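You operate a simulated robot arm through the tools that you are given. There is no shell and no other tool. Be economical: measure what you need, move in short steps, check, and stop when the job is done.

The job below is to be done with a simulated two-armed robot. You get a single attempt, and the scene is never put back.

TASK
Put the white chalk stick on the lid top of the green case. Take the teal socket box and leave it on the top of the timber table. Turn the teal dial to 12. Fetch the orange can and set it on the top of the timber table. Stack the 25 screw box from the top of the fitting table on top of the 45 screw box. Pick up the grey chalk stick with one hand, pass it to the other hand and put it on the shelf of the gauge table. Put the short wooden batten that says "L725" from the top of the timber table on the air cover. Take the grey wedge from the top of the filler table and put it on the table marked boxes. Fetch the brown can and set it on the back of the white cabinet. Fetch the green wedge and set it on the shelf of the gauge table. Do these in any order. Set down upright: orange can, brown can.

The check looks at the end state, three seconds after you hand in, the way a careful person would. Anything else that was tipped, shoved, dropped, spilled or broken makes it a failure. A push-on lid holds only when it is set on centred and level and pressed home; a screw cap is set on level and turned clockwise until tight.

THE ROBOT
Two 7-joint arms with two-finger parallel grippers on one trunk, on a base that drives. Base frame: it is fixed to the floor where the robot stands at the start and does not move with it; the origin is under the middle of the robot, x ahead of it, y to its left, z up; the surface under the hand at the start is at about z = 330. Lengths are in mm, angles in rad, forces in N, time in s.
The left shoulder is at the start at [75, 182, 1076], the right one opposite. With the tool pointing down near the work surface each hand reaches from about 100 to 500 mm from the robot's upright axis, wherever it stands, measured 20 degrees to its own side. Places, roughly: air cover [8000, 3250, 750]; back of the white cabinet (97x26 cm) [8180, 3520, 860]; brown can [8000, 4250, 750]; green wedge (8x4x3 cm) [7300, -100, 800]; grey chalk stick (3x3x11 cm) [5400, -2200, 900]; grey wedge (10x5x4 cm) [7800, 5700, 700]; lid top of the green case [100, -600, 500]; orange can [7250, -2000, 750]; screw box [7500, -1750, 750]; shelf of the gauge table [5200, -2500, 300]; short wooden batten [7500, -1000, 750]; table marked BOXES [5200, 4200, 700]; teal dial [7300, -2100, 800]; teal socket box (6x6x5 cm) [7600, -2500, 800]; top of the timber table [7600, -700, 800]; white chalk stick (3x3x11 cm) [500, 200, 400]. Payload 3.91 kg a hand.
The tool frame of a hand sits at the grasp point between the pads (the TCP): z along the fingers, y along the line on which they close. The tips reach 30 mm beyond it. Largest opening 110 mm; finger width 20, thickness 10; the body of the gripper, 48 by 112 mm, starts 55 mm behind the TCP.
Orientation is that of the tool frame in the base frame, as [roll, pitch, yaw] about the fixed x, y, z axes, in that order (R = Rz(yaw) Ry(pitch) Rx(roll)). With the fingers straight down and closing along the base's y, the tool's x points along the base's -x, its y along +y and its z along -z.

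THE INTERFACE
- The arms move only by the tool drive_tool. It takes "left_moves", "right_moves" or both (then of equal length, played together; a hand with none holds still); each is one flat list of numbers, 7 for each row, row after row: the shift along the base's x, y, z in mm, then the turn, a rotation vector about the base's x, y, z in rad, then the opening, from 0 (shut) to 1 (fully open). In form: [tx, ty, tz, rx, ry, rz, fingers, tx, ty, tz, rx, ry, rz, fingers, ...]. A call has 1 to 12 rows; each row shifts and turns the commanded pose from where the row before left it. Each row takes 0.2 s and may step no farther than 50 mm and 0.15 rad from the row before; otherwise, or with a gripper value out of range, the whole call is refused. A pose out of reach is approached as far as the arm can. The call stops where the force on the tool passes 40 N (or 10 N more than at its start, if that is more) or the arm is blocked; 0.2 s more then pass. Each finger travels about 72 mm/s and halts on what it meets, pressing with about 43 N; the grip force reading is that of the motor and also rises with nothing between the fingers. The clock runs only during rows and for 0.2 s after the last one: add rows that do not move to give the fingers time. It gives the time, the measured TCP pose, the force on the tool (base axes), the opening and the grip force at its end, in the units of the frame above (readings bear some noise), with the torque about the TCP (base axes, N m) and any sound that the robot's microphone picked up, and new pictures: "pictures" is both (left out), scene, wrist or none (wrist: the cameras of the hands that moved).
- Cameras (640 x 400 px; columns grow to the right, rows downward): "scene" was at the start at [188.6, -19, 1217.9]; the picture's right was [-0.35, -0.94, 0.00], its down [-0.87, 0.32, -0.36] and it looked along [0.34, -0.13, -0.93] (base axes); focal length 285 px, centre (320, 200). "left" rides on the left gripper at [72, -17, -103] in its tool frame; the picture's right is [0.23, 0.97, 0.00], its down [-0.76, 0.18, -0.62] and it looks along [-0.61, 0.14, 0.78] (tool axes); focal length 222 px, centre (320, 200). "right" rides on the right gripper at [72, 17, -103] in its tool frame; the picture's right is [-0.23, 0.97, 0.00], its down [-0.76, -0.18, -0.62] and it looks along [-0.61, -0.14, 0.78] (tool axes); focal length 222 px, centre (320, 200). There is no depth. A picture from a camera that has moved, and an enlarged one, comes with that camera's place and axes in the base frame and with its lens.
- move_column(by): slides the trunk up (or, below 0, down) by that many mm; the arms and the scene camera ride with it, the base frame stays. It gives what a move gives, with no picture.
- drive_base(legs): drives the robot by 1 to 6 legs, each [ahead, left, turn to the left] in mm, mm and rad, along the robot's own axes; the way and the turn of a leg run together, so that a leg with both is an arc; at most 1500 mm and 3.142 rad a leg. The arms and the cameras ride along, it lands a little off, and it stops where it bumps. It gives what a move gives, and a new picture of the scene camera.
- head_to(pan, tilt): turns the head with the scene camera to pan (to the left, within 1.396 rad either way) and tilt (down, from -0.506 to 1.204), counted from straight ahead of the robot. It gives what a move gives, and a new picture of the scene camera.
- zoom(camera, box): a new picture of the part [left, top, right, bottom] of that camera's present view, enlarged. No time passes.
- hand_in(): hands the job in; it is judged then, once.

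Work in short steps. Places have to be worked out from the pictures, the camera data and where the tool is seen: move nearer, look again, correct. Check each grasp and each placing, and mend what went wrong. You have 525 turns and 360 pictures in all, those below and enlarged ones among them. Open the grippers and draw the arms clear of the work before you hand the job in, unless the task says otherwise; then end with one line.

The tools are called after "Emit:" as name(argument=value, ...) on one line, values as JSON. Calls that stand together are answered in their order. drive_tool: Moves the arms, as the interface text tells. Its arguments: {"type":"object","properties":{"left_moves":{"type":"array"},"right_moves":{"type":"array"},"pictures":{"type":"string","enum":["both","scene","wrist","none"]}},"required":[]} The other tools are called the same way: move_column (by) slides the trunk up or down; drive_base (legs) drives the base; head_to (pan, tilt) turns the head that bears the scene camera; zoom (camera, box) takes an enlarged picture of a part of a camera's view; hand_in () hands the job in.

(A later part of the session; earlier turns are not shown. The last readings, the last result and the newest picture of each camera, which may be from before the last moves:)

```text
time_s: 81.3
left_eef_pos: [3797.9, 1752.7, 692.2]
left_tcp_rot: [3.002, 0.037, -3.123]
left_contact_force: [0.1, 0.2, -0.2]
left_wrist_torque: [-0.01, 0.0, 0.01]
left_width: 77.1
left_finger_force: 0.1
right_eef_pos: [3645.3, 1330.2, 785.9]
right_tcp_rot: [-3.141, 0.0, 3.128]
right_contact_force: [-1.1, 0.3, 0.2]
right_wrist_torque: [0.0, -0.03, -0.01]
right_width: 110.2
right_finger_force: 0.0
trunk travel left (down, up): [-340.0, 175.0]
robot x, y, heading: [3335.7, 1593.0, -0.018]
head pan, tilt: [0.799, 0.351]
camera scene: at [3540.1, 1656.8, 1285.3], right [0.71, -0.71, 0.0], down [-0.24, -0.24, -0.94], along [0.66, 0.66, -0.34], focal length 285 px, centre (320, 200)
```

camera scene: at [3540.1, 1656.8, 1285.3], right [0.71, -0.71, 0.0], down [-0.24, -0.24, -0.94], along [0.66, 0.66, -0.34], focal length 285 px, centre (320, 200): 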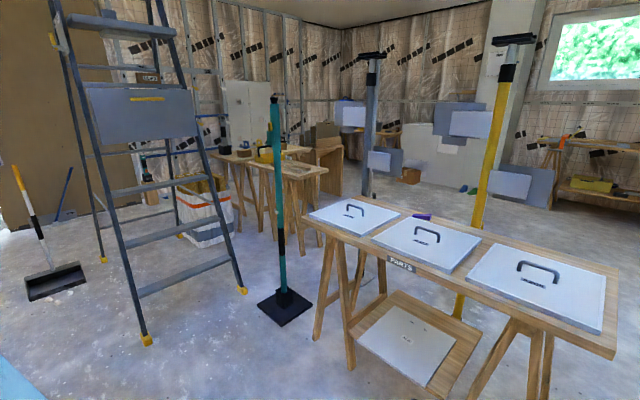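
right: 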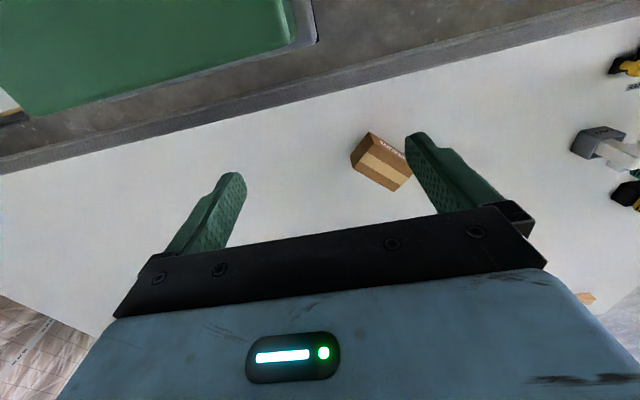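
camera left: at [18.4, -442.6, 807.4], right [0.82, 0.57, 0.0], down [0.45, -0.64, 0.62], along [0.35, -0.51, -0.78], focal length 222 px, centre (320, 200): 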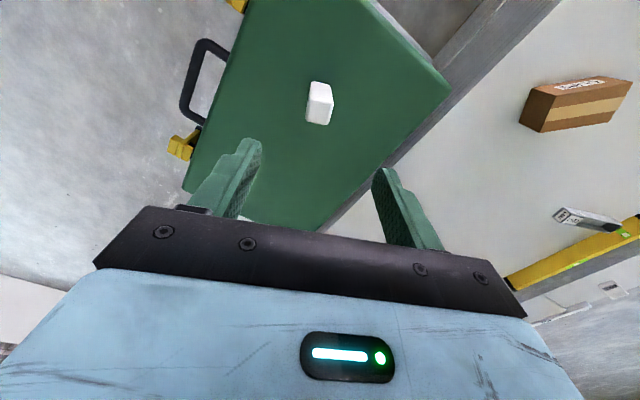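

Path: right-forward between parts table and lift, then down toward y≈-1100 and face +x.

Emit:
drive_base(legs=[[0, 0, -0.58], [900, 0, 0], [0, 0, -0.975]])

Emit:
head_to(pan=0, tilt=0.35)

```text
time_s: 90.1
left_eef_pos: [4248.8, 635.5, 693.0]
left_tcp_rot: [3.003, 0.036, 1.612]
left_contact_force: [0.4, 0.1, 0.2]
left_wrist_torque: [-0.01, -0.02, -0.01]
left_width: 77.0
left_finger_force: 0.0
right_eef_pos: [3823.8, 778.4, 787.0]
right_tcp_rot: [-3.141, 0.001, 1.58]
right_contact_force: [0.0, 0.0, -1.0]
right_wrist_torque: [0.01, -0.05, 0.0]
right_width: 110.3
right_finger_force: 0.1
trunk travel left (down, up): [-340.0, 175.0]
robot x, y, heading: [4079.0, 1089.5, -1.566]
head pan, tilt: [0.799, 0.351]
camera scene: at [4149.5, 893.0, 1285.3], right [-0.69, -0.72, 0.0], down [-0.25, 0.24, -0.94], along [0.68, -0.65, -0.34], focal length 285 px, centre (320, 200)
```

scene: 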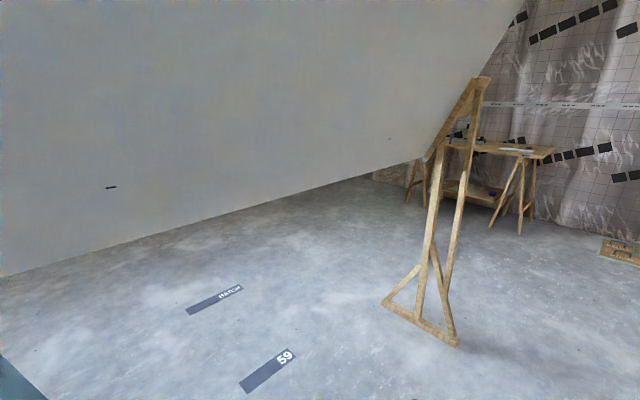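

```text
time_s: 91.2
left_eef_pos: [4248.6, 635.9, 692.4]
left_tcp_rot: [3.001, 0.037, 1.612]
left_contact_force: [0.4, 0.2, -0.1]
left_wrist_torque: [-0.03, -0.02, 0.02]
left_width: 77.2
left_finger_force: 0.1
right_eef_pos: [3824.8, 779.4, 786.4]
right_tcp_rot: [-3.141, 0.001, 1.58]
right_contact_force: [0.8, 0.2, -0.4]
right_wrist_torque: [0.0, 0.02, 0.0]
right_width: 109.7
right_finger_force: 0.1
trunk travel left (down, up): [-340.0, 175.0]
robot x, y, heading: [4080.1, 1090.5, -1.567]
head pan, tilt: [0.0, 0.351]
camera scene: at [4083.0, 864.4, 1285.3], right [-1.0, -0.01, 0.0], down [0.0, 0.34, -0.94], along [0.01, -0.94, -0.34], focal length 285 px, centre (320, 200)
```

scene: 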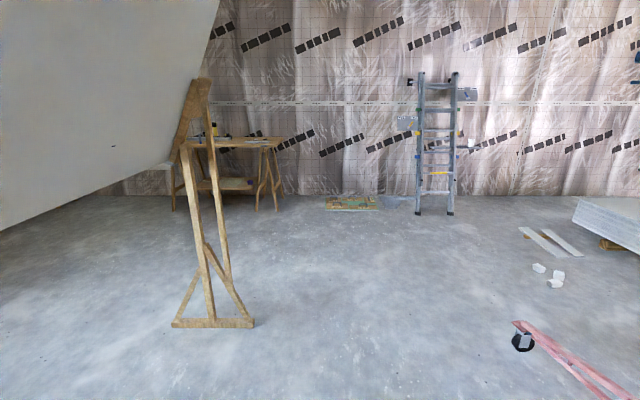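

Shift slightly right and drive ahead past the easel foot.

Emit:
drive_base(legs=[[800, -120, 0], [1450, 0, 0], [0, 0, 1.57]])

```text
time_s: 106.2
left_eef_pos: [4445.4, -985.0, 692.0]
left_tcp_rot: [3.002, 0.037, -3.091]
left_contact_force: [0.1, -0.3, -0.7]
left_wrist_torque: [0.02, 0.01, 0.01]
left_width: 76.9
left_finger_force: 0.0
right_eef_pos: [4306.8, -1410.4, 785.6]
right_tcp_rot: [3.141, 0.001, -3.124]
right_contact_force: [0.0, 1.1, -0.1]
right_wrist_torque: [-0.02, 0.0, -0.01]
right_width: 110.0
right_finger_force: 0.1
trunk travel left (down, up): [-340.0, 175.0]
robot x, y, heading: [3991.1, -1154.9, 0.012]
head pan, tilt: [0.0, 0.351]
camera scene: at [4220.8, -1154.0, 1285.3], right [0.01, -1.0, 0.0], down [-0.34, -0.01, -0.94], along [0.94, 0.01, -0.34], focal length 285 px, centre (320, 200)
```

scene: 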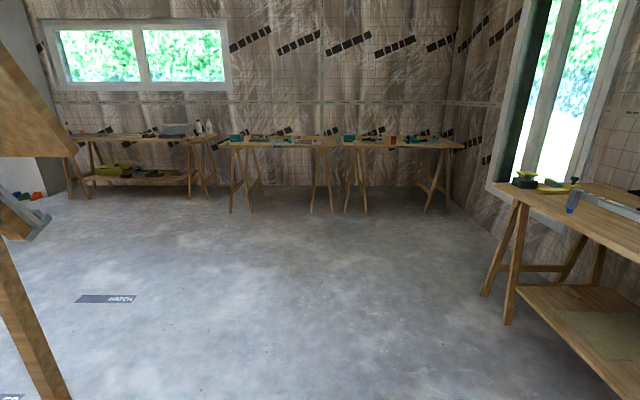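

Gauge table is at right front (front edge y≈-2050), fitting/timber tables along x≈7500. Drive to in front of the fitting table.

Emit:
drive_base(legs=[[1500, 0, 0], [1000, -700, 0]])

```text
time_s: 119.8
left_eef_pos: [6940.0, -1702.1, 691.3]
left_tcp_rot: [3.002, 0.036, -3.123]
left_contact_force: [-0.2, -0.3, -0.1]
left_wrist_torque: [0.03, 0.02, -0.02]
left_width: 76.9
left_finger_force: 0.1
right_eef_pos: [6790.1, -2125.1, 786.4]
right_tcp_rot: [3.141, 0.0, 3.131]
right_contact_force: [0.0, -0.8, -0.5]
right_wrist_torque: [0.0, -0.05, 0.0]
right_width: 109.9
right_finger_force: 0.0
trunk travel left (down, up): [-340.0, 175.0]
robot x, y, heading: [6480.8, -1865.2, -0.012]
head pan, tilt: [0.0, 0.351]
camera scene: at [6711.0, -1865.3, 1285.2], right [-0.01, -1.0, 0.0], down [-0.34, 0.0, -0.94], along [0.94, -0.01, -0.34], focal length 285 px, centre (320, 200)
```

scene: 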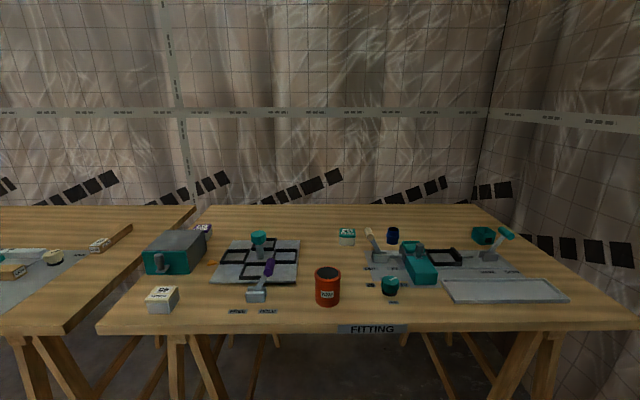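

I raise the trunk fully and tilt the head to view the table.

Emit:
move_column(by=175)

Emit:
head_to(pan=0, tilt=0.6)

```text
time_s: 121.7
left_eef_pos: [6955.8, -1679.2, 880.2]
left_tcp_rot: [2.974, 0.072, -3.099]
left_contact_force: [-0.2, -0.2, 0.4]
left_wrist_torque: [0.02, 0.02, 0.01]
left_width: 77.2
left_finger_force: 0.1
right_eef_pos: [6790.5, -2124.5, 959.9]
right_tcp_rot: [-3.14, -0.002, 3.131]
right_contact_force: [0.4, 0.8, -0.1]
right_wrist_torque: [0.01, -0.01, 0.02]
right_width: 110.0
right_finger_force: 0.0
trunk travel left (down, up): [-514.0, 0.0]
robot x, y, heading: [6479.9, -1863.2, -0.015]
head pan, tilt: [0.0, 0.351]
```

```text
time_s: 122.5
left_eef_pos: [6954.0, -1679.4, 880.0]
left_tcp_rot: [2.972, 0.07, -3.1]
left_contact_force: [-0.3, -0.7, 0.5]
left_wrist_torque: [0.0, 0.0, -0.02]
left_width: 77.0
left_finger_force: 0.1
right_eef_pos: [6789.8, -2123.9, 960.9]
right_tcp_rot: [-3.141, -0.001, 3.131]
right_contact_force: [0.1, -0.3, -0.5]
right_wrist_torque: [0.03, 0.0, 0.04]
right_width: 110.2
right_finger_force: 0.1
trunk travel left (down, up): [-514.0, 0.0]
robot x, y, heading: [6479.0, -1864.9, -0.01]
head pan, tilt: [0.0, 0.6]
camera scene: at [6579.3, -1863.7, 1461.1], right [-0.01, -1.0, 0.0], down [-0.56, 0.01, -0.83], along [0.83, -0.01, -0.56], focal length 285 px, centre (320, 200)
```

scene: 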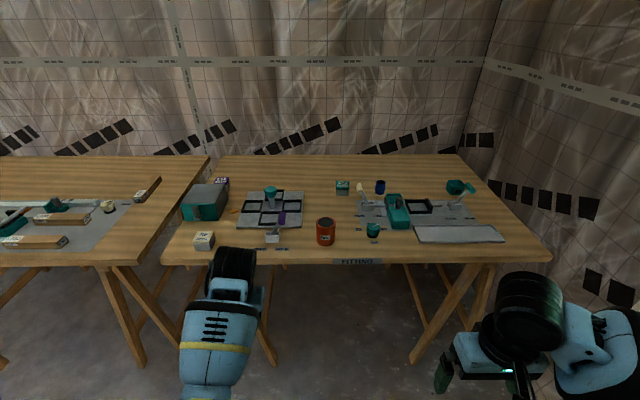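

Straighten and pull in the left hand before approaching.

Emit:
drive_tool(left_moves=[-30, 10, 15, -0.09, 0.03, -0.02, 0.7, -30, 10, 15, -0.08, 0.03, -0.02, 0.7, -30, 10, 10, 0, 0, 0, 0.7, -30, 10, 10, 0, 0, 0, 0.7, -30, 10, 10, 0, 0, 0, 0.7, 0, 0, 0, 0, 0, 0, 0.7], pictures="none")

```text
time_s: 123.1
left_eef_pos: [6901.1, -1584.1, 896.0]
left_tcp_rot: [2.977, 0.023, -3.086]
left_contact_force: [-0.3, 0.4, 0.9]
left_wrist_torque: [0.02, -0.02, 0.0]
left_width: 77.0
left_finger_force: 0.0
left hand out of reach, approached as far as the arm can: row 2, 3
right_eef_pos: [6789.6, -2123.8, 961.7]
right_tcp_rot: [3.141, 0.0, 3.132]
right_contact_force: [-0.4, 0.2, -0.3]
right_wrist_torque: [0.0, 0.01, 0.03]
right_width: 110.0
right_finger_force: 0.0
trunk travel left (down, up): [-514.0, 0.0]
robot x, y, heading: [6484.3, -1861.4, -0.014]
head pan, tilt: [0.0, 0.6]
stopped in row 3 (left hand): the arm was blocked; the commanded pose is now the measured one
```

Emit:
drive_tool(left_moves=[0, 20, 10, -0.08, 0.03, 0, 0.7, 0, 20, 20, -0.08, 0, -0.05, 0.7, 0, 10, 20, 0, 0, 0, 0.7, 0, 0, 0, 0, 0, 0, 0.7], pictures="wrist")

```text
time_s: 124.3
left_eef_pos: [6897.1, -1480.0, 951.4]
left_tcp_rot: [3.052, -0.014, -3.077]
left_contact_force: [-0.1, 0.9, 0.1]
left_wrist_torque: [0.04, -0.03, -0.02]
left_width: 77.1
left_finger_force: 0.0
right_eef_pos: [6790.1, -2123.8, 961.5]
right_tcp_rot: [-3.142, 0.0, 3.132]
right_contact_force: [0.8, -1.1, 0.4]
right_wrist_torque: [0.01, -0.01, 0.0]
right_width: 109.9
right_finger_force: 0.0
trunk travel left (down, up): [-514.0, 0.0]
robot x, y, heading: [6479.3, -1862.3, -0.013]
head pan, tilt: [0.0, 0.6]
stopped in row 4 (left hand): the arm was blocked; the commanded pose is now the measured one
camera left: at [6827.8, -1510.2, 1055.0], right [-0.29, 0.95, 0.09], down [0.76, 0.17, 0.63], along [0.58, 0.25, -0.77], focal length 222 px, centre (320, 200)
```

left: 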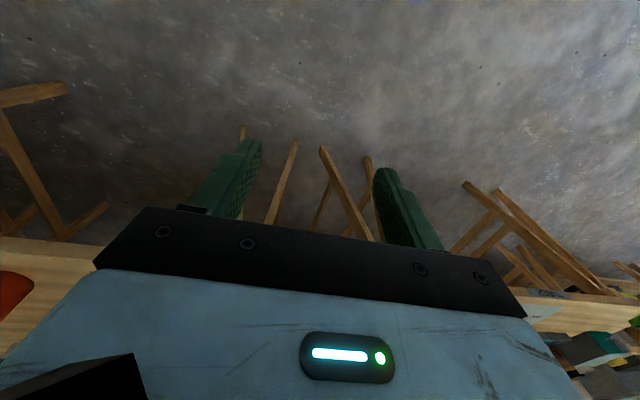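

Emit:
drive_tool(left_moves=[0, 0, 0, -0.088, -0.02, -0.07, 0.7, 0, 0, 0, 0, 0, 0, 0.7], pictures="none")

Emit:
drive_base(legs=[[300, 0, 0]])

```text
time_s: 124.9
left_eef_pos: [6895.0, -1475.0, 952.5]
left_tcp_rot: [3.13, 0.003, -3.139]
left_contact_force: [-0.9, -0.1, 0.1]
left_wrist_torque: [0.01, 0.04, 0.01]
left_width: 77.0
left_finger_force: 0.1
right_eef_pos: [6789.3, -2125.2, 960.6]
right_tcp_rot: [3.14, 0.0, 3.132]
right_contact_force: [1.7, 0.4, -0.1]
right_wrist_torque: [0.01, 0.0, 0.0]
right_width: 110.1
right_finger_force: 0.0
trunk travel left (down, up): [-514.0, 0.0]
robot x, y, heading: [6484.6, -1863.4, -0.012]
head pan, tilt: [0.0, 0.6]
```

```text
time_s: 127.0
left_eef_pos: [7194.2, -1478.7, 953.3]
left_tcp_rot: [3.13, 0.004, -3.137]
left_contact_force: [0.2, 1.2, -0.1]
left_wrist_torque: [0.02, 0.02, -0.02]
left_width: 77.1
left_finger_force: 0.1
right_eef_pos: [7086.9, -2127.5, 961.6]
right_tcp_rot: [3.142, -0.001, 3.131]
right_contact_force: [-0.6, -0.1, 0.5]
right_wrist_torque: [0.0, 0.0, -0.01]
right_width: 110.1
right_finger_force: 0.0
trunk travel left (down, up): [-514.0, 0.0]
robot x, y, heading: [6778.0, -1865.7, -0.011]
head pan, tilt: [0.0, 0.6]
camera scene: at [6876.7, -1867.0, 1461.0], right [-0.01, -1.0, 0.0], down [-0.56, 0.01, -0.83], along [0.83, -0.01, -0.56], focal length 285 px, centre (320, 200)
```

scene: 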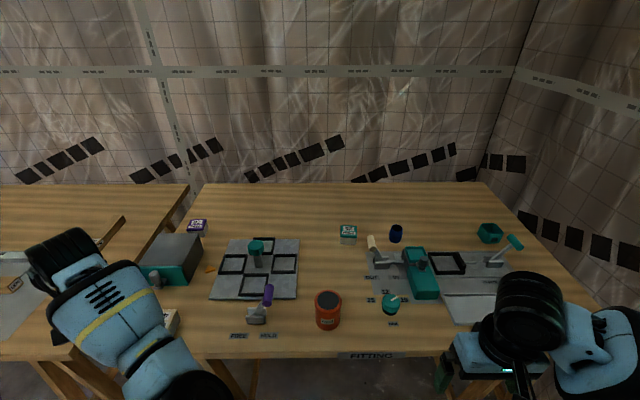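

Table top z≈785, front edge x≈7230. Zoom in to read objects.

Emit:
zoom(camera="scene", box=[130, 200, 340, 340])

Emit:
zoom(camera="scene", box=[330, 200, 540, 340])

```text
2.86 times, centred on (235, 270) of scene
camera zoom: at [6876.7, -1867.0, 1461.0], right [-0.01, -1.0, 0.0], down [-0.56, 0.01, -0.83], along [0.83, -0.01, -0.56], focal length 813 px, centre (563, 0)
```

zoom: 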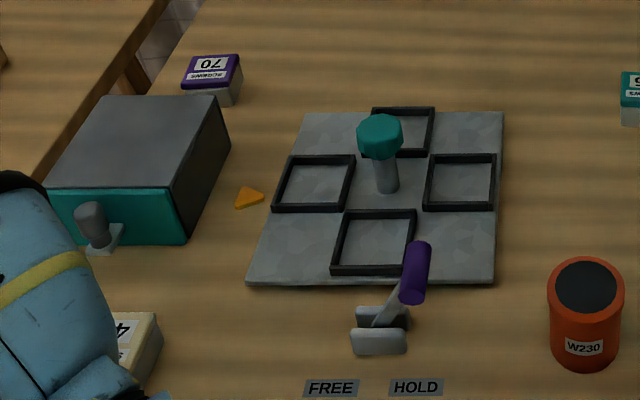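

```text
2.86 times, centred on (435, 270) of scene
camera zoom: at [6876.7, -1867.0, 1461.0], right [-0.01, -1.0, 0.0], down [-0.56, 0.01, -0.83], along [0.83, -0.01, -0.56], focal length 813 px, centre (-9, 0)
```

zoom: 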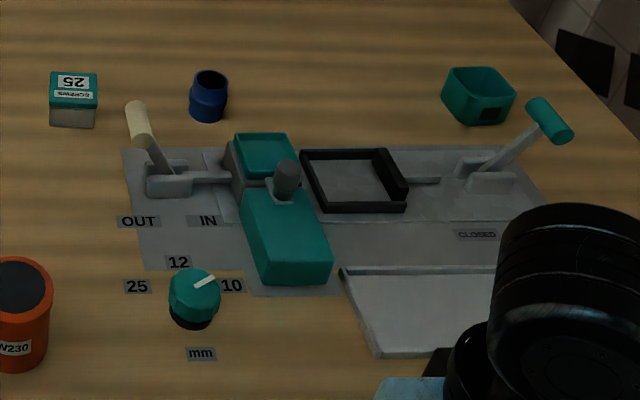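

Dial now reads 10 with 12 pointing away from the robot; the 25 box is the teal one at back, 45 box is near the front-left, socket box is at back right. Drive 130 mm closer and lower the trunk later for reach.

Emit:
drive_base(legs=[[130, 0, 0]])

```text
time_s: 128.2
left_eef_pos: [7322.6, -1478.4, 953.1]
left_tcp_rot: [3.132, 0.005, -3.136]
left_contact_force: [0.4, -0.1, 0.0]
left_wrist_torque: [0.03, 0.03, 0.0]
left_width: 76.9
left_finger_force: 0.0
right_eef_pos: [7216.8, -2130.3, 961.3]
right_tcp_rot: [-3.141, 0.0, 3.132]
right_contact_force: [0.2, 0.7, 0.1]
right_wrist_torque: [0.0, -0.02, 0.03]
right_width: 109.9
right_finger_force: 0.0
trunk travel left (down, up): [-514.0, 0.0]
robot x, y, heading: [6907.9, -1867.0, -0.009]
head pan, tilt: [0.0, 0.6]
camera scene: at [7006.3, -1868.4, 1461.1], right [-0.01, -1.0, 0.0], down [-0.56, 0.01, -0.83], along [0.83, -0.01, -0.56], focal length 285 px, centre (320, 200)
```

scene: 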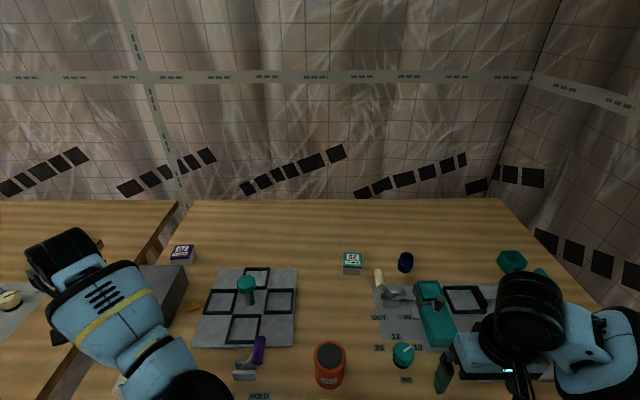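

Move the right hand above the dial to look with its wrist camera.

Emit:
drive_tool(right_moves=[30, 20, 0, 0, 0, 0, 1, 30, 20, 0, 0, 0, 0, 1, 30, 20, 0, 0, 0, 0, 1, 23, 12, 0, 0, 0, 0, 1, 0, 0, 0, 0, 0, 0, 1], pictures="both")

```text
time_s: 129.4
left_eef_pos: [7322.0, -1479.5, 953.4]
left_tcp_rot: [3.128, 0.006, -3.136]
left_contact_force: [-0.5, 0.2, 0.2]
left_wrist_torque: [-0.01, 0.03, -0.02]
left_width: 77.1
left_finger_force: 0.0
right_eef_pos: [7330.0, -2057.3, 961.0]
right_tcp_rot: [-3.142, -0.001, 3.132]
right_contact_force: [1.0, -0.7, 0.8]
right_wrist_torque: [0.0, 0.01, -0.04]
right_width: 109.9
right_finger_force: 0.0
trunk travel left (down, up): [-514.0, 0.0]
robot x, y, heading: [6908.0, -1869.6, -0.015]
head pan, tilt: [0.0, 0.6]
camera scene: at [7005.8, -1868.7, 1461.1], right [-0.01, -1.0, 0.0], down [-0.56, 0.01, -0.83], along [0.83, -0.01, -0.56], focal length 285 px, centre (320, 200)
camera right: at [7258.0, -2040.4, 1063.7], right [0.24, 0.97, 0.0], down [0.76, -0.18, 0.62], along [0.61, -0.15, -0.78], focal length 222 px, centre (320, 200)
```

scene: 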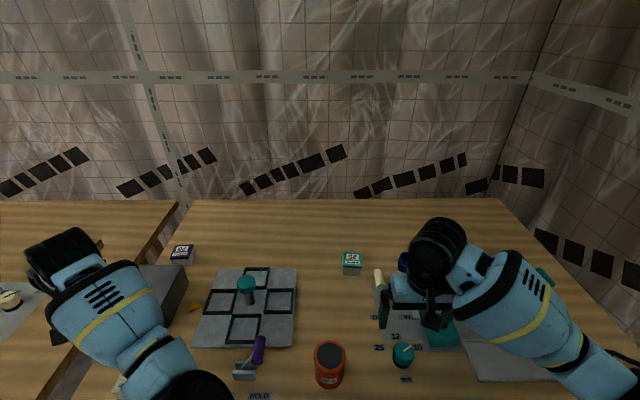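
right: 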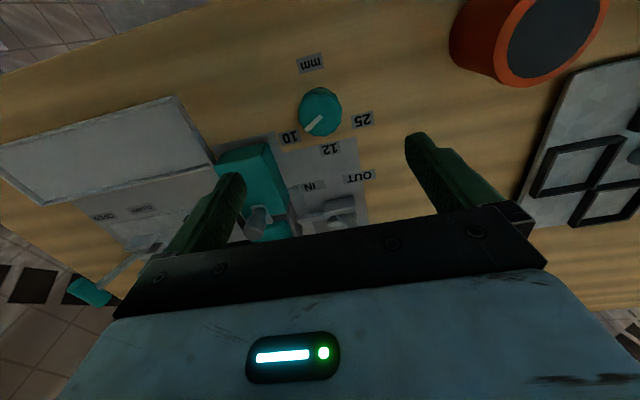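

Emit:
zoom(camera="right", box=[240, 30, 400, 200])

```text
2.35 times, centred on (320, 115) of right
camera zoom: at [7258.0, -2040.4, 1063.7], right [0.24, 0.97, 0.0], down [0.76, -0.18, 0.62], along [0.61, -0.15, -0.78], focal length 523 px, centre (320, 400)
```

zoom: 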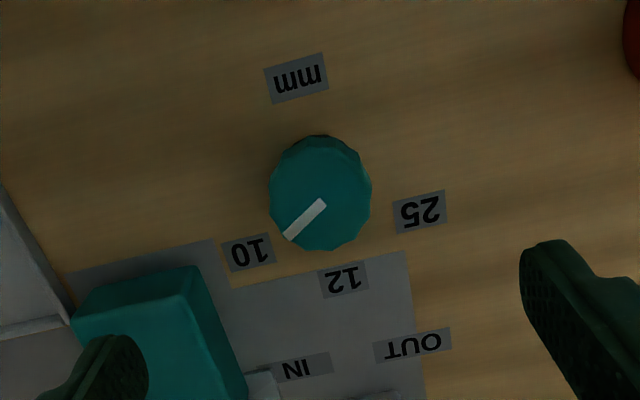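

Dial centre ≈[7335,-2060], pointer at −60° (on 10); 12 is straight ahead (+x), so I need about +1.08 rad. Lower over it with narrower opening.

Emit:
drive_tool(right_moves=[5, -3, -30, 0, 0, 0, 0.65, 0, 0, -40, 0, 0, 0, 0.65, 0, 0, -30, 0, 0, 0, 0.65, 0, 0, -10, 0, 0, 0, 0.65, 0, 0, -10, 0, 0, 0, 0.65, 0, 0, -8, 0, 0, 0, 0.65, 0, 0, 0, 0, 0, 0, 0.65], pictures="both")

```text
time_s: 131.1
left_eef_pos: [7320.6, -1479.8, 952.9]
left_tcp_rot: [3.129, 0.004, -3.135]
left_contact_force: [0.5, -0.5, 0.0]
left_wrist_torque: [0.01, 0.02, -0.02]
left_width: 76.9
left_finger_force: 0.0
right_eef_pos: [7336.2, -2059.8, 834.1]
right_tcp_rot: [-3.141, -0.001, 3.132]
right_contact_force: [0.0, 0.8, -0.7]
right_wrist_torque: [0.0, 0.0, -0.01]
right_width: 71.5
right_finger_force: 0.1
trunk travel left (down, up): [-514.0, 0.0]
robot x, y, heading: [6910.5, -1870.5, -0.008]
head pan, tilt: [0.0, 0.6]
camera scene: at [7006.1, -1868.4, 1461.1], right [-0.01, -1.0, 0.0], down [-0.56, 0.01, -0.83], along [0.83, -0.01, -0.56], focal length 285 px, centre (320, 200)
camera right: at [7262.7, -2043.9, 935.7], right [0.24, 0.97, 0.0], down [0.76, -0.18, 0.62], along [0.61, -0.15, -0.78], focal length 222 px, centre (320, 200)
```

scene: 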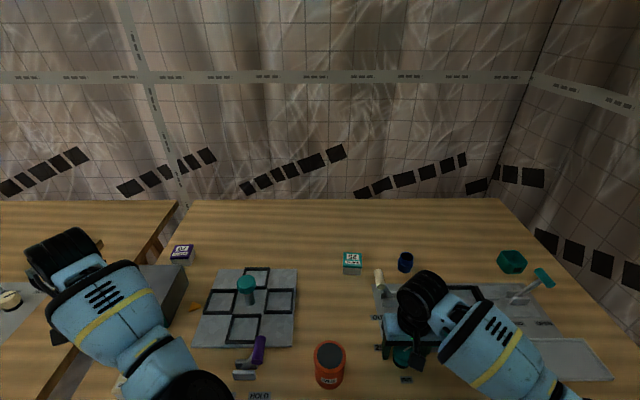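
right: 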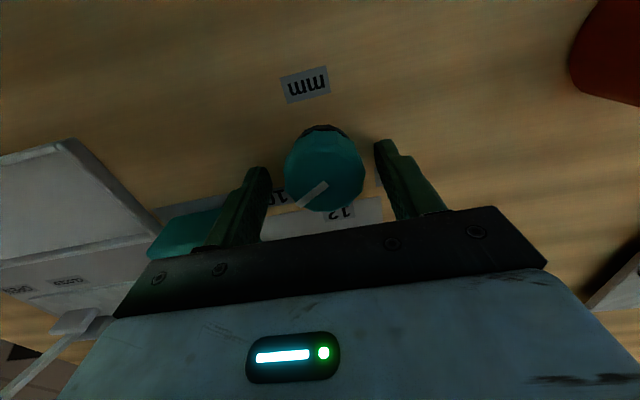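

Well centred. Close, then turn +0.135×8.

Emit:
drive_tool(right_moves=[0, 0, -4, 0, 0, 0, 0.5, 0, 0, 0, 0, 0, 0, 0.3, 0, 0, 0, 0, 0, 0, 0.3, 0, 0, 0, 0, 0, 0, 0.3], pictures="none")

Emit:
drive_tool(right_moves=[0, 0, 0, 0, 0, 0.135, 0.3, 0, 0, 0, 0, 0, 0.135, 0.3, 0, 0, 0, 0, 0, 0.135, 0.3, 0, 0, 0, 0, 0, 0.135, 0.3, 0, 0, 0, 0, 0, 0.135, 0.3, 0, 0, 0, 0, 0, 0.135, 0.3, 0, 0, 0, 0, 0, 0.135, 0.3, 0, 0, 0, 0, 0, 0.135, 0.3, 0, 0, 0, 0, 0, 0, 0.3], pictures="wrist")

```text
time_s: 132.1
left_eef_pos: [7321.6, -1476.4, 953.3]
left_tcp_rot: [3.132, 0.006, -3.138]
left_contact_force: [0.1, 0.4, -0.2]
left_wrist_torque: [0.0, 0.03, 0.02]
left_width: 77.1
left_finger_force: 0.1
right_eef_pos: [7335.3, -2058.1, 830.1]
right_tcp_rot: [3.137, 0.002, 3.135]
right_contact_force: [0.7, 15.8, 3.4]
right_wrist_torque: [0.0, -0.48, -0.07]
right_width: 44.9
right_finger_force: 45.1
trunk travel left (down, up): [-514.0, 0.0]
robot x, y, heading: [6905.6, -1864.9, -0.012]
head pan, tilt: [0.0, 0.6]
```

```text
time_s: 134.1
left_eef_pos: [7320.0, -1476.6, 953.3]
left_tcp_rot: [3.132, 0.004, -3.136]
left_contact_force: [-0.4, 0.5, -0.6]
left_wrist_torque: [-0.01, 0.0, 0.02]
left_width: 76.8
left_finger_force: 0.0
right_eef_pos: [7333.5, -2053.9, 830.9]
right_tcp_rot: [3.139, 0.003, -2.064]
right_contact_force: [-10.8, 32.6, 6.5]
right_wrist_torque: [-0.99, -0.38, 0.0]
right_width: 44.9
right_finger_force: 44.8
trunk travel left (down, up): [-514.0, 0.0]
robot x, y, heading: [6912.9, -1866.0, -0.006]
head pan, tilt: [0.0, 0.6]
camera right: at [7283.1, -2110.7, 932.6], right [-0.75, 0.66, 0.0], down [0.52, 0.58, 0.62], along [0.41, 0.47, -0.78], focal length 222 px, centre (320, 200)
```

right: 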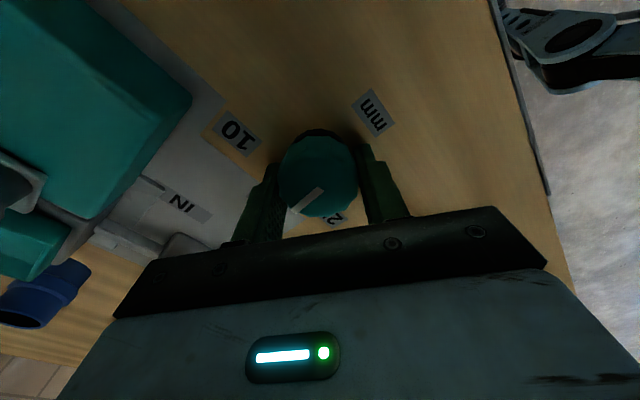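

The dial turned with the hand. Release, rise, and check.

Emit:
drive_tool(right_moves=[0, 0, 0, 0, 0, 0, 0.65, 0, 0, 0, 0, 0, 0, 0.65, 0, 0, 40, 0, 0, 0, 0.65, 0, 0, 40, 0, 0, 0, 0.65, 0, 0, 40, 0, 0, 0, 0.65, 0, 0, 0, 0, 0, 0, 0.65], pictures="none")

Emit:
zoom(camera="right", box=[200, 40, 440, 240])

Emit:
zoom(camera="scene", box=[360, 320, 450, 390])

```text
time_s: 135.4
left_eef_pos: [7321.8, -1480.1, 954.2]
left_tcp_rot: [3.129, 0.005, -3.138]
left_contact_force: [0.6, 0.4, 0.4]
left_wrist_torque: [-0.03, 0.0, 0.02]
left_width: 77.0
left_finger_force: 0.1
right_eef_pos: [7335.2, -2059.6, 949.4]
right_tcp_rot: [3.141, 0.0, -2.072]
right_contact_force: [0.0, -0.4, 0.0]
right_wrist_torque: [-0.01, 0.01, 0.03]
right_width: 71.4
right_finger_force: 0.0
trunk travel left (down, up): [-514.0, 0.0]
robot x, y, heading: [6909.5, -1868.5, -0.01]
head pan, tilt: [0.0, 0.6]
```

```text
2.00 times, centred on (320, 140) of right
camera zoom: at [7284.4, -2116.6, 1052.2], right [-0.75, 0.67, 0.0], down [0.52, 0.58, 0.62], along [0.41, 0.46, -0.78], focal length 444 px, centre (320, 320)
```

zoom: 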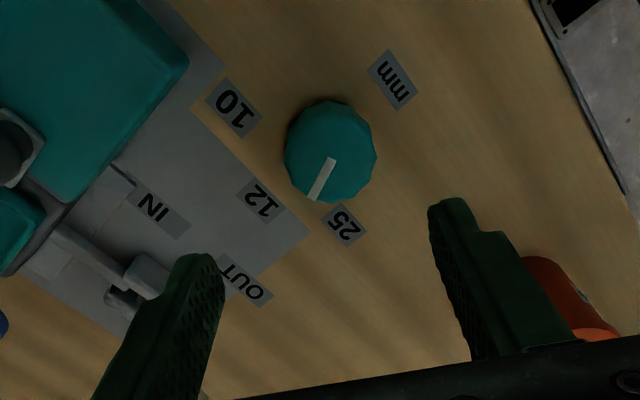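

```text
5.71 times, centred on (405, 355) of scene
camera zoom: at [7006.3, -1868.5, 1461.0], right [-0.01, -1.0, 0.0], down [-0.56, 0.01, -0.83], along [0.82, -0.01, -0.56], focal length 1626 px, centre (-166, -686)
```

zoom: 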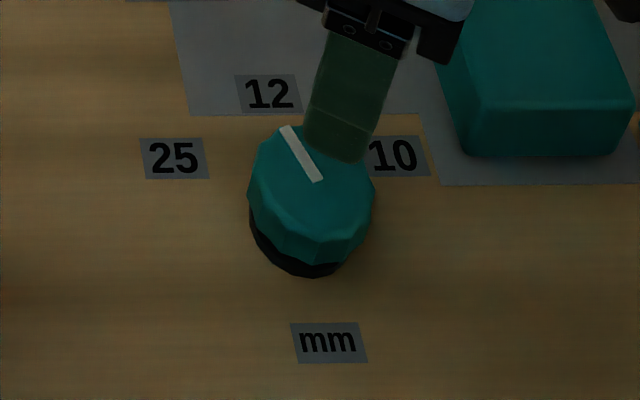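

Pointer now sits at about +21° (past 12) because gripping aligned the facets. Regrip at the same yaw and turn −0.36 rad.

Emit:
drive_tool(right_moves=[-3, 2, -40, 0, 0, 0, 0.65, 0, 0, -40, 0, 0, 0, 0.65, 0, 0, -38, 0, 0, 0, 0.65, 0, 0, 0, 0, 0, 0, 0.5, 0, 0, 0, 0, 0, 0, 0.3, 0, 0, 0, 0, 0, 0, 0.3], pictures="none")

Emit:
drive_tool(right_moves=[0, 0, 0, 0, 0, -0.12, 0.3, 0, 0, 0, 0, 0, -0.12, 0.3, 0, 0, 0, 0, 0, -0.12, 0.3, 0, 0, 0, 0, 0, 0, 0.3, 0, 0, 0, 0, 0, 0, 0.5, 0, 0, 0, 0, 0, 0, 0.65, 0, 0, 0, 0, 0, 0, 0.65, 0, 0, 40, 0, 0, 0, 0.65, 0, 0, 40, 0, 0, 0, 0.65, 0, 0, 40, 0, 0, 0, 0.65, 0, 0, 0, 0, 0, 0, 0.65], pictures="none")

Emit:
zoom(camera="scene", box=[360, 320, 450, 390])

Emit:
zoom(camera="right", box=[200, 40, 440, 240])

```text
time_s: 136.8
left_eef_pos: [7321.8, -1479.2, 952.9]
left_tcp_rot: [3.131, 0.005, -3.136]
left_contact_force: [-0.1, -0.2, 0.2]
left_wrist_torque: [0.0, 0.03, -0.01]
left_width: 77.2
left_finger_force: 0.0
right_eef_pos: [7329.2, -2056.2, 829.7]
right_tcp_rot: [3.139, 0.001, -2.071]
right_contact_force: [-5.6, 4.3, -1.6]
right_wrist_torque: [0.29, -0.59, -0.01]
right_width: 44.8
right_finger_force: 45.1
trunk travel left (down, up): [-514.0, 0.0]
robot x, y, heading: [6905.1, -1864.0, -0.012]
head pan, tilt: [0.0, 0.6]
```

```text
time_s: 139.2
left_eef_pos: [7321.5, -1478.8, 953.6]
left_tcp_rot: [3.129, 0.006, -3.137]
left_contact_force: [0.3, -0.7, -0.1]
left_wrist_torque: [0.02, 0.03, 0.0]
left_width: 76.9
left_finger_force: 0.1
right_eef_pos: [7332.0, -2058.9, 950.1]
right_tcp_rot: [3.142, 0.001, -2.432]
right_contact_force: [-0.1, 0.3, -0.1]
right_wrist_torque: [0.02, 0.0, -0.01]
right_width: 71.4
right_finger_force: 0.0
trunk travel left (down, up): [-514.0, 0.0]
robot x, y, heading: [6905.9, -1867.2, -0.012]
head pan, tilt: [0.0, 0.6]
```

```text
5.71 times, centred on (405, 355) of scene
camera zoom: at [7006.2, -1868.5, 1461.0], right [-0.01, -1.0, 0.0], down [-0.56, 0.01, -0.83], along [0.83, -0.01, -0.56], focal length 1626 px, centre (-166, -686)
```

zoom: 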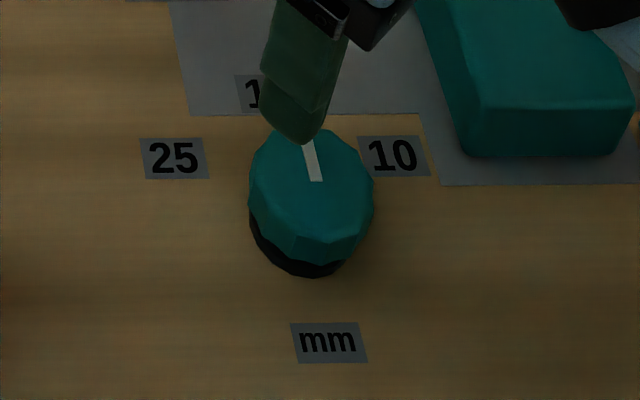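

```text
2.00 times, centred on (320, 140) of right
camera zoom: at [7265.9, -2093.5, 1053.0], right [-0.46, 0.89, 0.0], down [0.69, 0.36, 0.62], along [0.55, 0.29, -0.78], focal length 444 px, centre (320, 320)
```

zoom: 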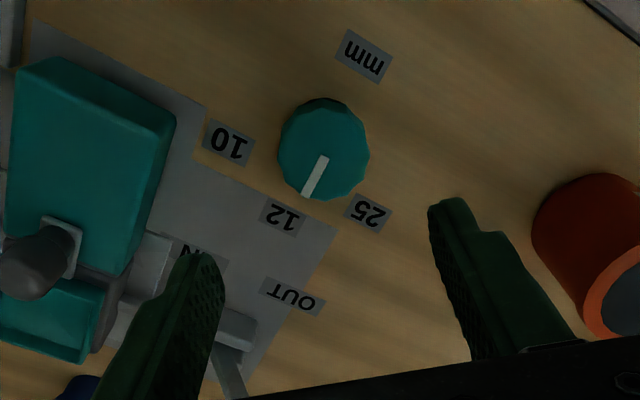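

Dial points at 12 (+3°). Next the orange can: move the right hand over it with yaw restored, fingers open.

Emit:
drive_tool(right_moves=[-3, 33, 20, 0, 0, -0.142, 0.8, -3, 33, 10, 0, 0, -0.142, 1, -3, 33, 0, 0, 0, -0.142, 1, -3, 33, 0, 0, 0, -0.142, 1, -3, 33, 0, 0, 0, -0.142, 1, 0, 0, 0, 0, 0, 0, 1], pictures="both")

```text
time_s: 140.7
left_eef_pos: [7322.9, -1481.0, 954.5]
left_tcp_rot: [3.131, 0.005, -3.136]
left_contact_force: [0.2, 0.4, -0.1]
left_wrist_torque: [-0.01, 0.0, 0.01]
left_width: 76.9
left_finger_force: 0.0
right_eef_pos: [7316.8, -1892.6, 980.8]
right_tcp_rot: [3.141, -0.002, 3.14]
right_contact_force: [0.1, 0.6, -0.1]
right_wrist_torque: [-0.01, -0.02, 0.01]
right_width: 110.3
right_finger_force: 0.0
trunk travel left (down, up): [-514.0, 0.0]
robot x, y, heading: [6911.0, -1867.5, -0.014]
head pan, tilt: [0.0, 0.6]
camera scene: at [7006.2, -1869.1, 1461.1], right [-0.01, -1.0, 0.0], down [-0.56, 0.01, -0.83], along [0.83, -0.01, -0.56], focal length 285 px, centre (320, 200)
camera right: at [7244.3, -1876.8, 1083.2], right [0.23, 0.97, 0.0], down [0.76, -0.18, 0.62], along [0.61, -0.14, -0.78], focal length 222 px, centre (320, 200)
```

scene: 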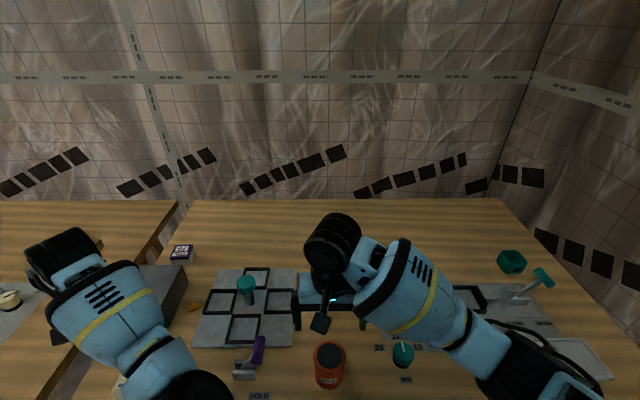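
right: 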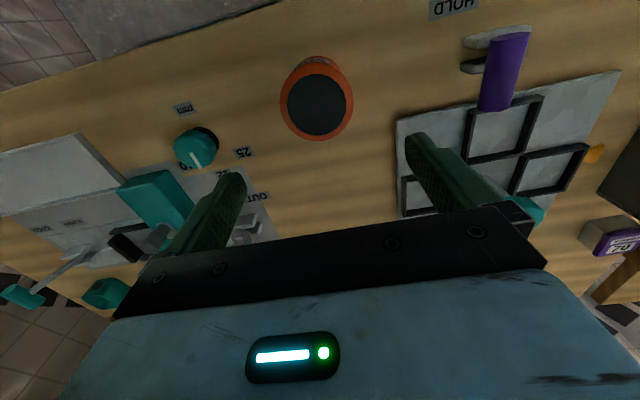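

Can estimated at [7300,-1891], top z≈885, dia≈62. Descend and grasp mid-body.

Emit:
drive_tool(right_moves=[-8, 1, -30, 0, 0, 0, 1, -8, 0, -30, 0, 0, 0, 1, 0, 0, -30, 0, 0, 0, 1, 0, 0, -26, 0, 0, 0, 1, 0, 0, -15, 0, 0, 0, 1, 0, 0, 0, 0, 0, 0, 1], pictures="both")

```text
time_s: 142.1
left_eef_pos: [7321.4, -1479.1, 954.2]
left_tcp_rot: [3.13, 0.006, -3.137]
left_contact_force: [0.4, 0.3, 0.1]
left_wrist_torque: [0.01, 0.03, -0.01]
left_width: 76.9
left_finger_force: 0.0
right_eef_pos: [7299.6, -1893.5, 849.2]
right_tcp_rot: [-3.141, 0.0, 3.142]
right_contact_force: [0.4, 0.7, 0.7]
right_wrist_torque: [-0.02, 0.0, 0.02]
right_width: 110.0
right_finger_force: 0.0
trunk travel left (down, up): [-514.0, 0.0]
robot x, y, heading: [6907.0, -1869.9, -0.012]
head pan, tilt: [0.0, 0.6]
camera scene: at [7006.1, -1868.4, 1461.1], right [-0.01, -1.0, 0.0], down [-0.56, 0.01, -0.83], along [0.83, -0.01, -0.56], focal length 285 px, centre (320, 200)
camera right: at [7228.1, -1876.4, 951.7], right [0.23, 0.97, 0.0], down [0.76, -0.18, 0.62], along [0.61, -0.14, -0.78], focal length 222 px, centre (320, 200)
```

scene: 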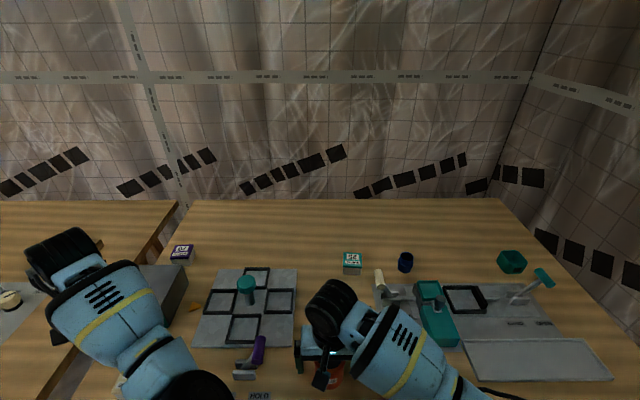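
right: 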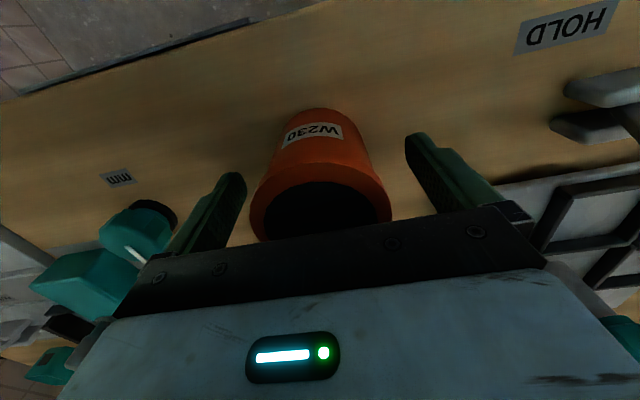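

Centred enough. Close on the can.

Emit:
drive_tool(right_moves=[3, 0, -6, 0, 0, 0, 0.8, 0, 0, 0, 0, 0, 0, 0.4, 0, 0, 0, 0, 0, 0, 0.4, 0, 0, 0, 0, 0, 0, 0.4], pictures="none")

Emit:
drive_tool(right_moves=[0, 0, 15, 0, 0, 0, 0.4, 0, 0, 30, 0, 0, 0, 0.4, 0, 0, 30, 0, 0, 0, 0.4, 0, 0, 30, 0, 0, 0, 0.4, 0, 0, 0, 0, 0, 0, 0.4], pictures="wrist")

```text
time_s: 143.1
left_eef_pos: [7321.6, -1478.8, 953.8]
left_tcp_rot: [3.129, 0.006, -3.136]
left_contact_force: [0.3, -0.4, -0.1]
left_wrist_torque: [-0.01, 0.02, -0.01]
left_width: 76.9
left_finger_force: 0.0
right_eef_pos: [7303.8, -1891.3, 843.9]
right_tcp_rot: [-3.141, -0.001, -3.141]
right_contact_force: [-0.5, -0.2, -0.3]
right_wrist_torque: [0.01, -0.03, 0.03]
right_width: 65.0
right_finger_force: 42.5
trunk travel left (down, up): [-514.0, 0.0]
robot x, y, heading: [6906.3, -1867.2, -0.012]
head pan, tilt: [0.0, 0.6]
```

```text
time_s: 144.2
left_eef_pos: [7322.7, -1478.4, 953.0]
left_tcp_rot: [3.129, 0.004, -3.137]
left_contact_force: [0.2, 0.3, -0.4]
left_wrist_torque: [0.0, 0.01, 0.0]
left_width: 77.0
left_finger_force: 0.0
right_eef_pos: [7302.4, -1892.5, 948.3]
right_tcp_rot: [3.141, -0.002, 3.14]
right_contact_force: [-0.2, 0.8, -2.1]
right_wrist_torque: [-0.04, -0.01, 0.04]
right_width: 65.0
right_finger_force: 43.2
trunk travel left (down, up): [-514.0, 0.0]
robot x, y, heading: [6906.3, -1867.0, -0.008]
head pan, tilt: [0.0, 0.6]
camera right: at [7230.5, -1875.9, 1051.2], right [0.23, 0.97, 0.0], down [0.76, -0.18, 0.62], along [0.61, -0.14, -0.78], focal length 222 px, centre (320, 200)
```

right: 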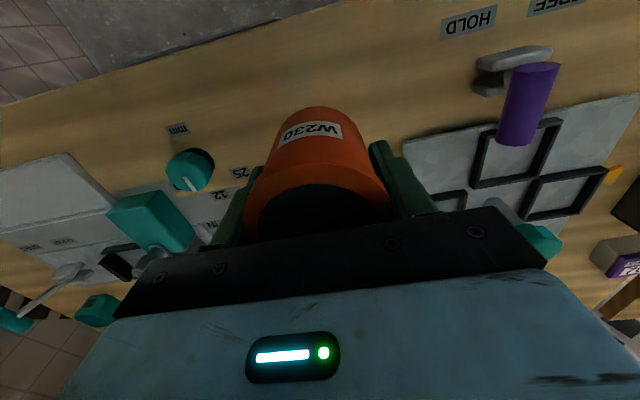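

Can held. Back off and strafe left toward the timber table.

Emit:
drive_base(legs=[[-350, 0, 0], [0, 1150, 0]])

```text
time_s: 156.4
left_eef_pos: [6982.6, -339.4, 953.5]
left_tcp_rot: [3.129, 0.004, -3.14]
left_contact_force: [0.1, -0.6, 0.2]
left_wrist_torque: [-0.01, -0.02, 0.01]
left_width: 76.6
left_finger_force: 0.1
right_eef_pos: [6965.1, -752.3, 947.7]
right_tcp_rot: [3.14, -0.001, 3.138]
right_contact_force: [-0.2, -0.4, -2.3]
right_wrist_torque: [0.02, -0.04, -0.02]
right_width: 64.9
right_finger_force: 43.5
trunk travel left (down, up): [-514.0, 0.0]
robot x, y, heading: [6567.3, -726.3, -0.012]
head pan, tilt: [0.0, 0.6]
camera scene: at [6666.8, -727.5, 1461.0], right [-0.01, -1.0, 0.0], down [-0.56, 0.01, -0.83], along [0.82, -0.01, -0.56], focal length 285 px, centre (320, 200)
```

scene: 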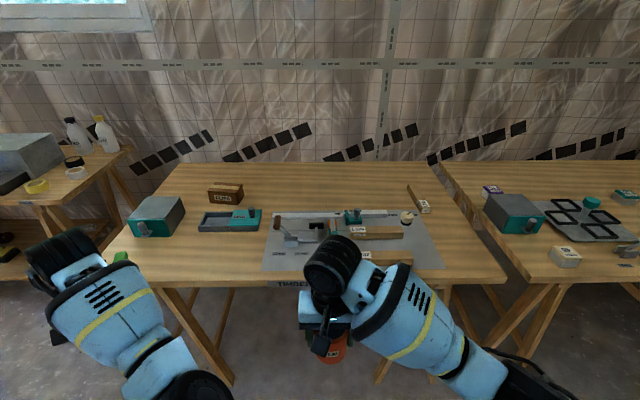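

Emit:
zoom(camera="scene", box=[240, 170, 460, 300])

Emit:
zoom(camera="scene", box=[90, 170, 310, 300])

```text
2.91 times, centred on (350, 235) of scene
camera zoom: at [6666.8, -727.5, 1461.0], right [-0.01, -1.0, 0.0], down [-0.56, 0.01, -0.83], along [0.82, -0.01, -0.56], focal length 828 px, centre (233, 98)
```

zoom: 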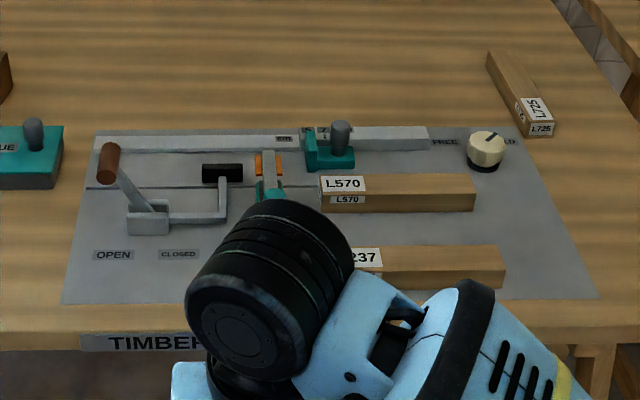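

```text
2.91 times, centred on (200, 235) of scene
camera zoom: at [6666.8, -727.5, 1461.0], right [-0.01, -1.0, 0.0], down [-0.56, 0.01, -0.83], along [0.82, -0.01, -0.56], focal length 828 px, centre (669, 98)
```

zoom: 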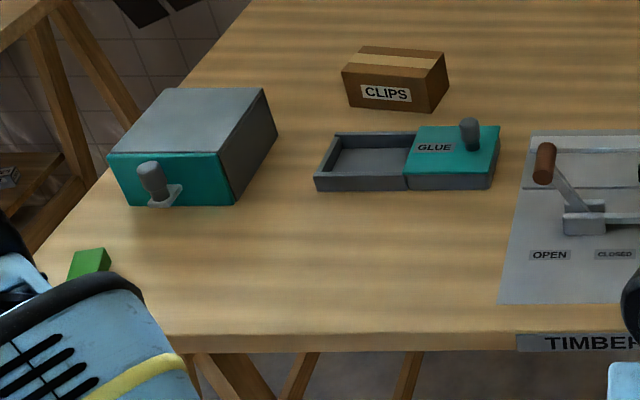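

L725 is the back-right batten. I'll place the can at about [7310,-340]. Drive left 530 and ahead 320.

Emit:
drive_base(legs=[[0, 530, 0.01], [320, 0, 0]])

```text
time_s: 163.3
left_eef_pos: [7306.8, 192.6, 953.4]
left_tcp_rot: [3.129, 0.005, -3.13]
left_contact_force: [0.4, -1.0, -0.2]
left_wrist_torque: [0.01, 0.01, 0.01]
left_width: 76.9
left_finger_force: 0.0
right_eef_pos: [7289.6, -221.3, 948.4]
right_tcp_rot: [3.141, 0.001, -3.136]
right_contact_force: [-0.3, 0.1, -1.6]
right_wrist_torque: [-0.01, -0.01, -0.02]
right_width: 65.0
right_finger_force: 43.0
trunk travel left (down, up): [-514.0, 0.0]
robot x, y, heading: [6895.2, -197.0, 0.0]
head pan, tilt: [0.0, 0.6]
camera scene: at [6992.7, -198.4, 1461.0], right [-0.01, -1.0, 0.0], down [-0.56, 0.0, -0.83], along [0.83, -0.01, -0.56], focal length 285 px, centre (320, 200)
```

scene: 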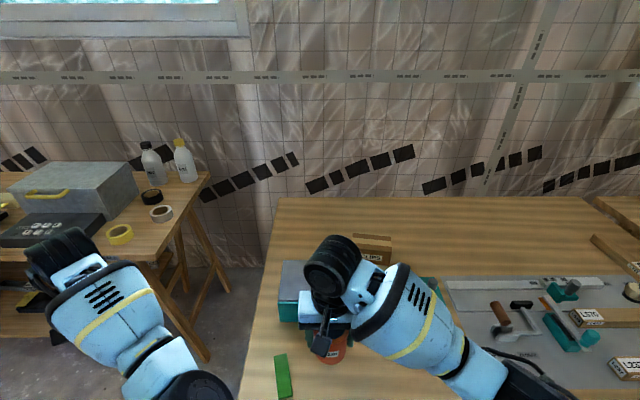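

Move the can to [7310,-345] and lower to just above the table.

Emit:
drive_tool(right_moves=[5, -40, 0, 0, 0, 0, 0.4, 8, -42, 0, 0, 0, 0, 0.4, 7, -42, 0, 0, 0, 0, 0.4, 0, 0, -30, 0, 0, 0, 0.4, 0, 0, -30, 0, 0, 0, 0.4, 0, 0, -25, 0, 0, 0, 0.4, 0, 0, 0, 0, 0, 0, 0.4], pictures="both")

```text
time_s: 164.9
left_eef_pos: [7305.5, 193.3, 953.7]
left_tcp_rot: [3.129, 0.006, -3.13]
left_contact_force: [0.6, 0.0, 0.4]
left_wrist_torque: [0.05, -0.02, 0.02]
left_width: 76.8
left_finger_force: 0.0
right_eef_pos: [7310.8, -346.1, 862.4]
right_tcp_rot: [3.14, 0.0, -3.137]
right_contact_force: [0.4, 0.2, -2.0]
right_wrist_torque: [0.02, -0.01, -0.02]
right_width: 64.9
right_finger_force: 42.9
trunk travel left (down, up): [-514.0, 0.0]
robot x, y, heading: [6896.8, -199.8, -0.006]
head pan, tilt: [0.0, 0.6]
camera scene: at [6992.5, -198.3, 1461.1], right [-0.01, -1.0, 0.0], down [-0.56, 0.0, -0.82], along [0.82, -0.01, -0.57], focal length 285 px, centre (320, 200)
camera right: at [7237.2, -330.0, 966.0], right [0.22, 0.97, 0.0], down [0.76, -0.17, 0.62], along [0.61, -0.14, -0.78], focal length 222 px, centre (320, 200)
```

scene: 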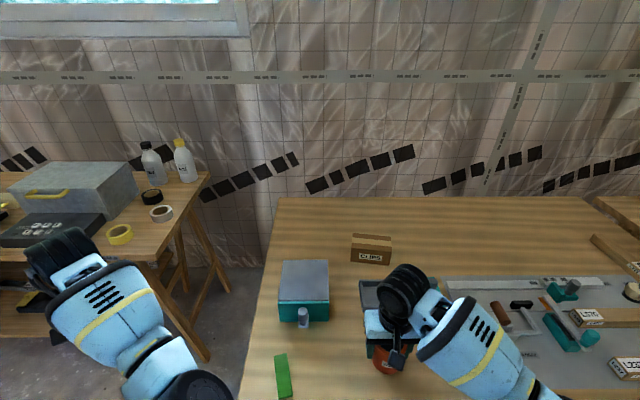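
right: 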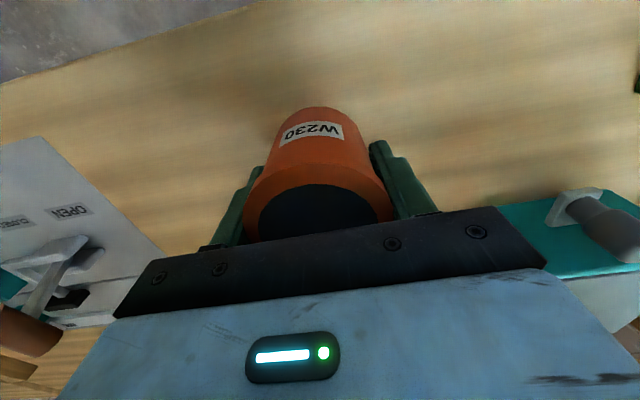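

Clear. Lower in small steps until contact.

Emit:
drive_tool(right_moves=[0, 0, -8, 0, 0, 0, 0.4, 0, 0, -4, 0, 0, 0, 0.4, 0, 0, -3, 0, 0, 0, 0.4, 0, 0, -2, 0, 0, 0, 0.4, 0, 0, 0, 0, 0, 0, 0.4], pictures="none")

```text
time_s: 166.1
left_eef_pos: [7306.6, 193.3, 954.0]
left_tcp_rot: [3.129, 0.005, -3.13]
left_contact_force: [0.0, 0.0, 0.2]
left_wrist_torque: [0.01, -0.02, -0.04]
left_width: 77.0
left_finger_force: 0.0
right_eef_pos: [7309.9, -344.9, 846.0]
right_tcp_rot: [3.141, 0.0, -3.137]
right_contact_force: [0.4, -0.1, -1.7]
right_wrist_torque: [-0.04, 0.03, -0.02]
right_width: 64.5
right_finger_force: 43.0
trunk travel left (down, up): [-514.0, 0.0]
robot x, y, heading: [6889.7, -201.3, -0.006]
head pan, tilt: [0.0, 0.6]
```

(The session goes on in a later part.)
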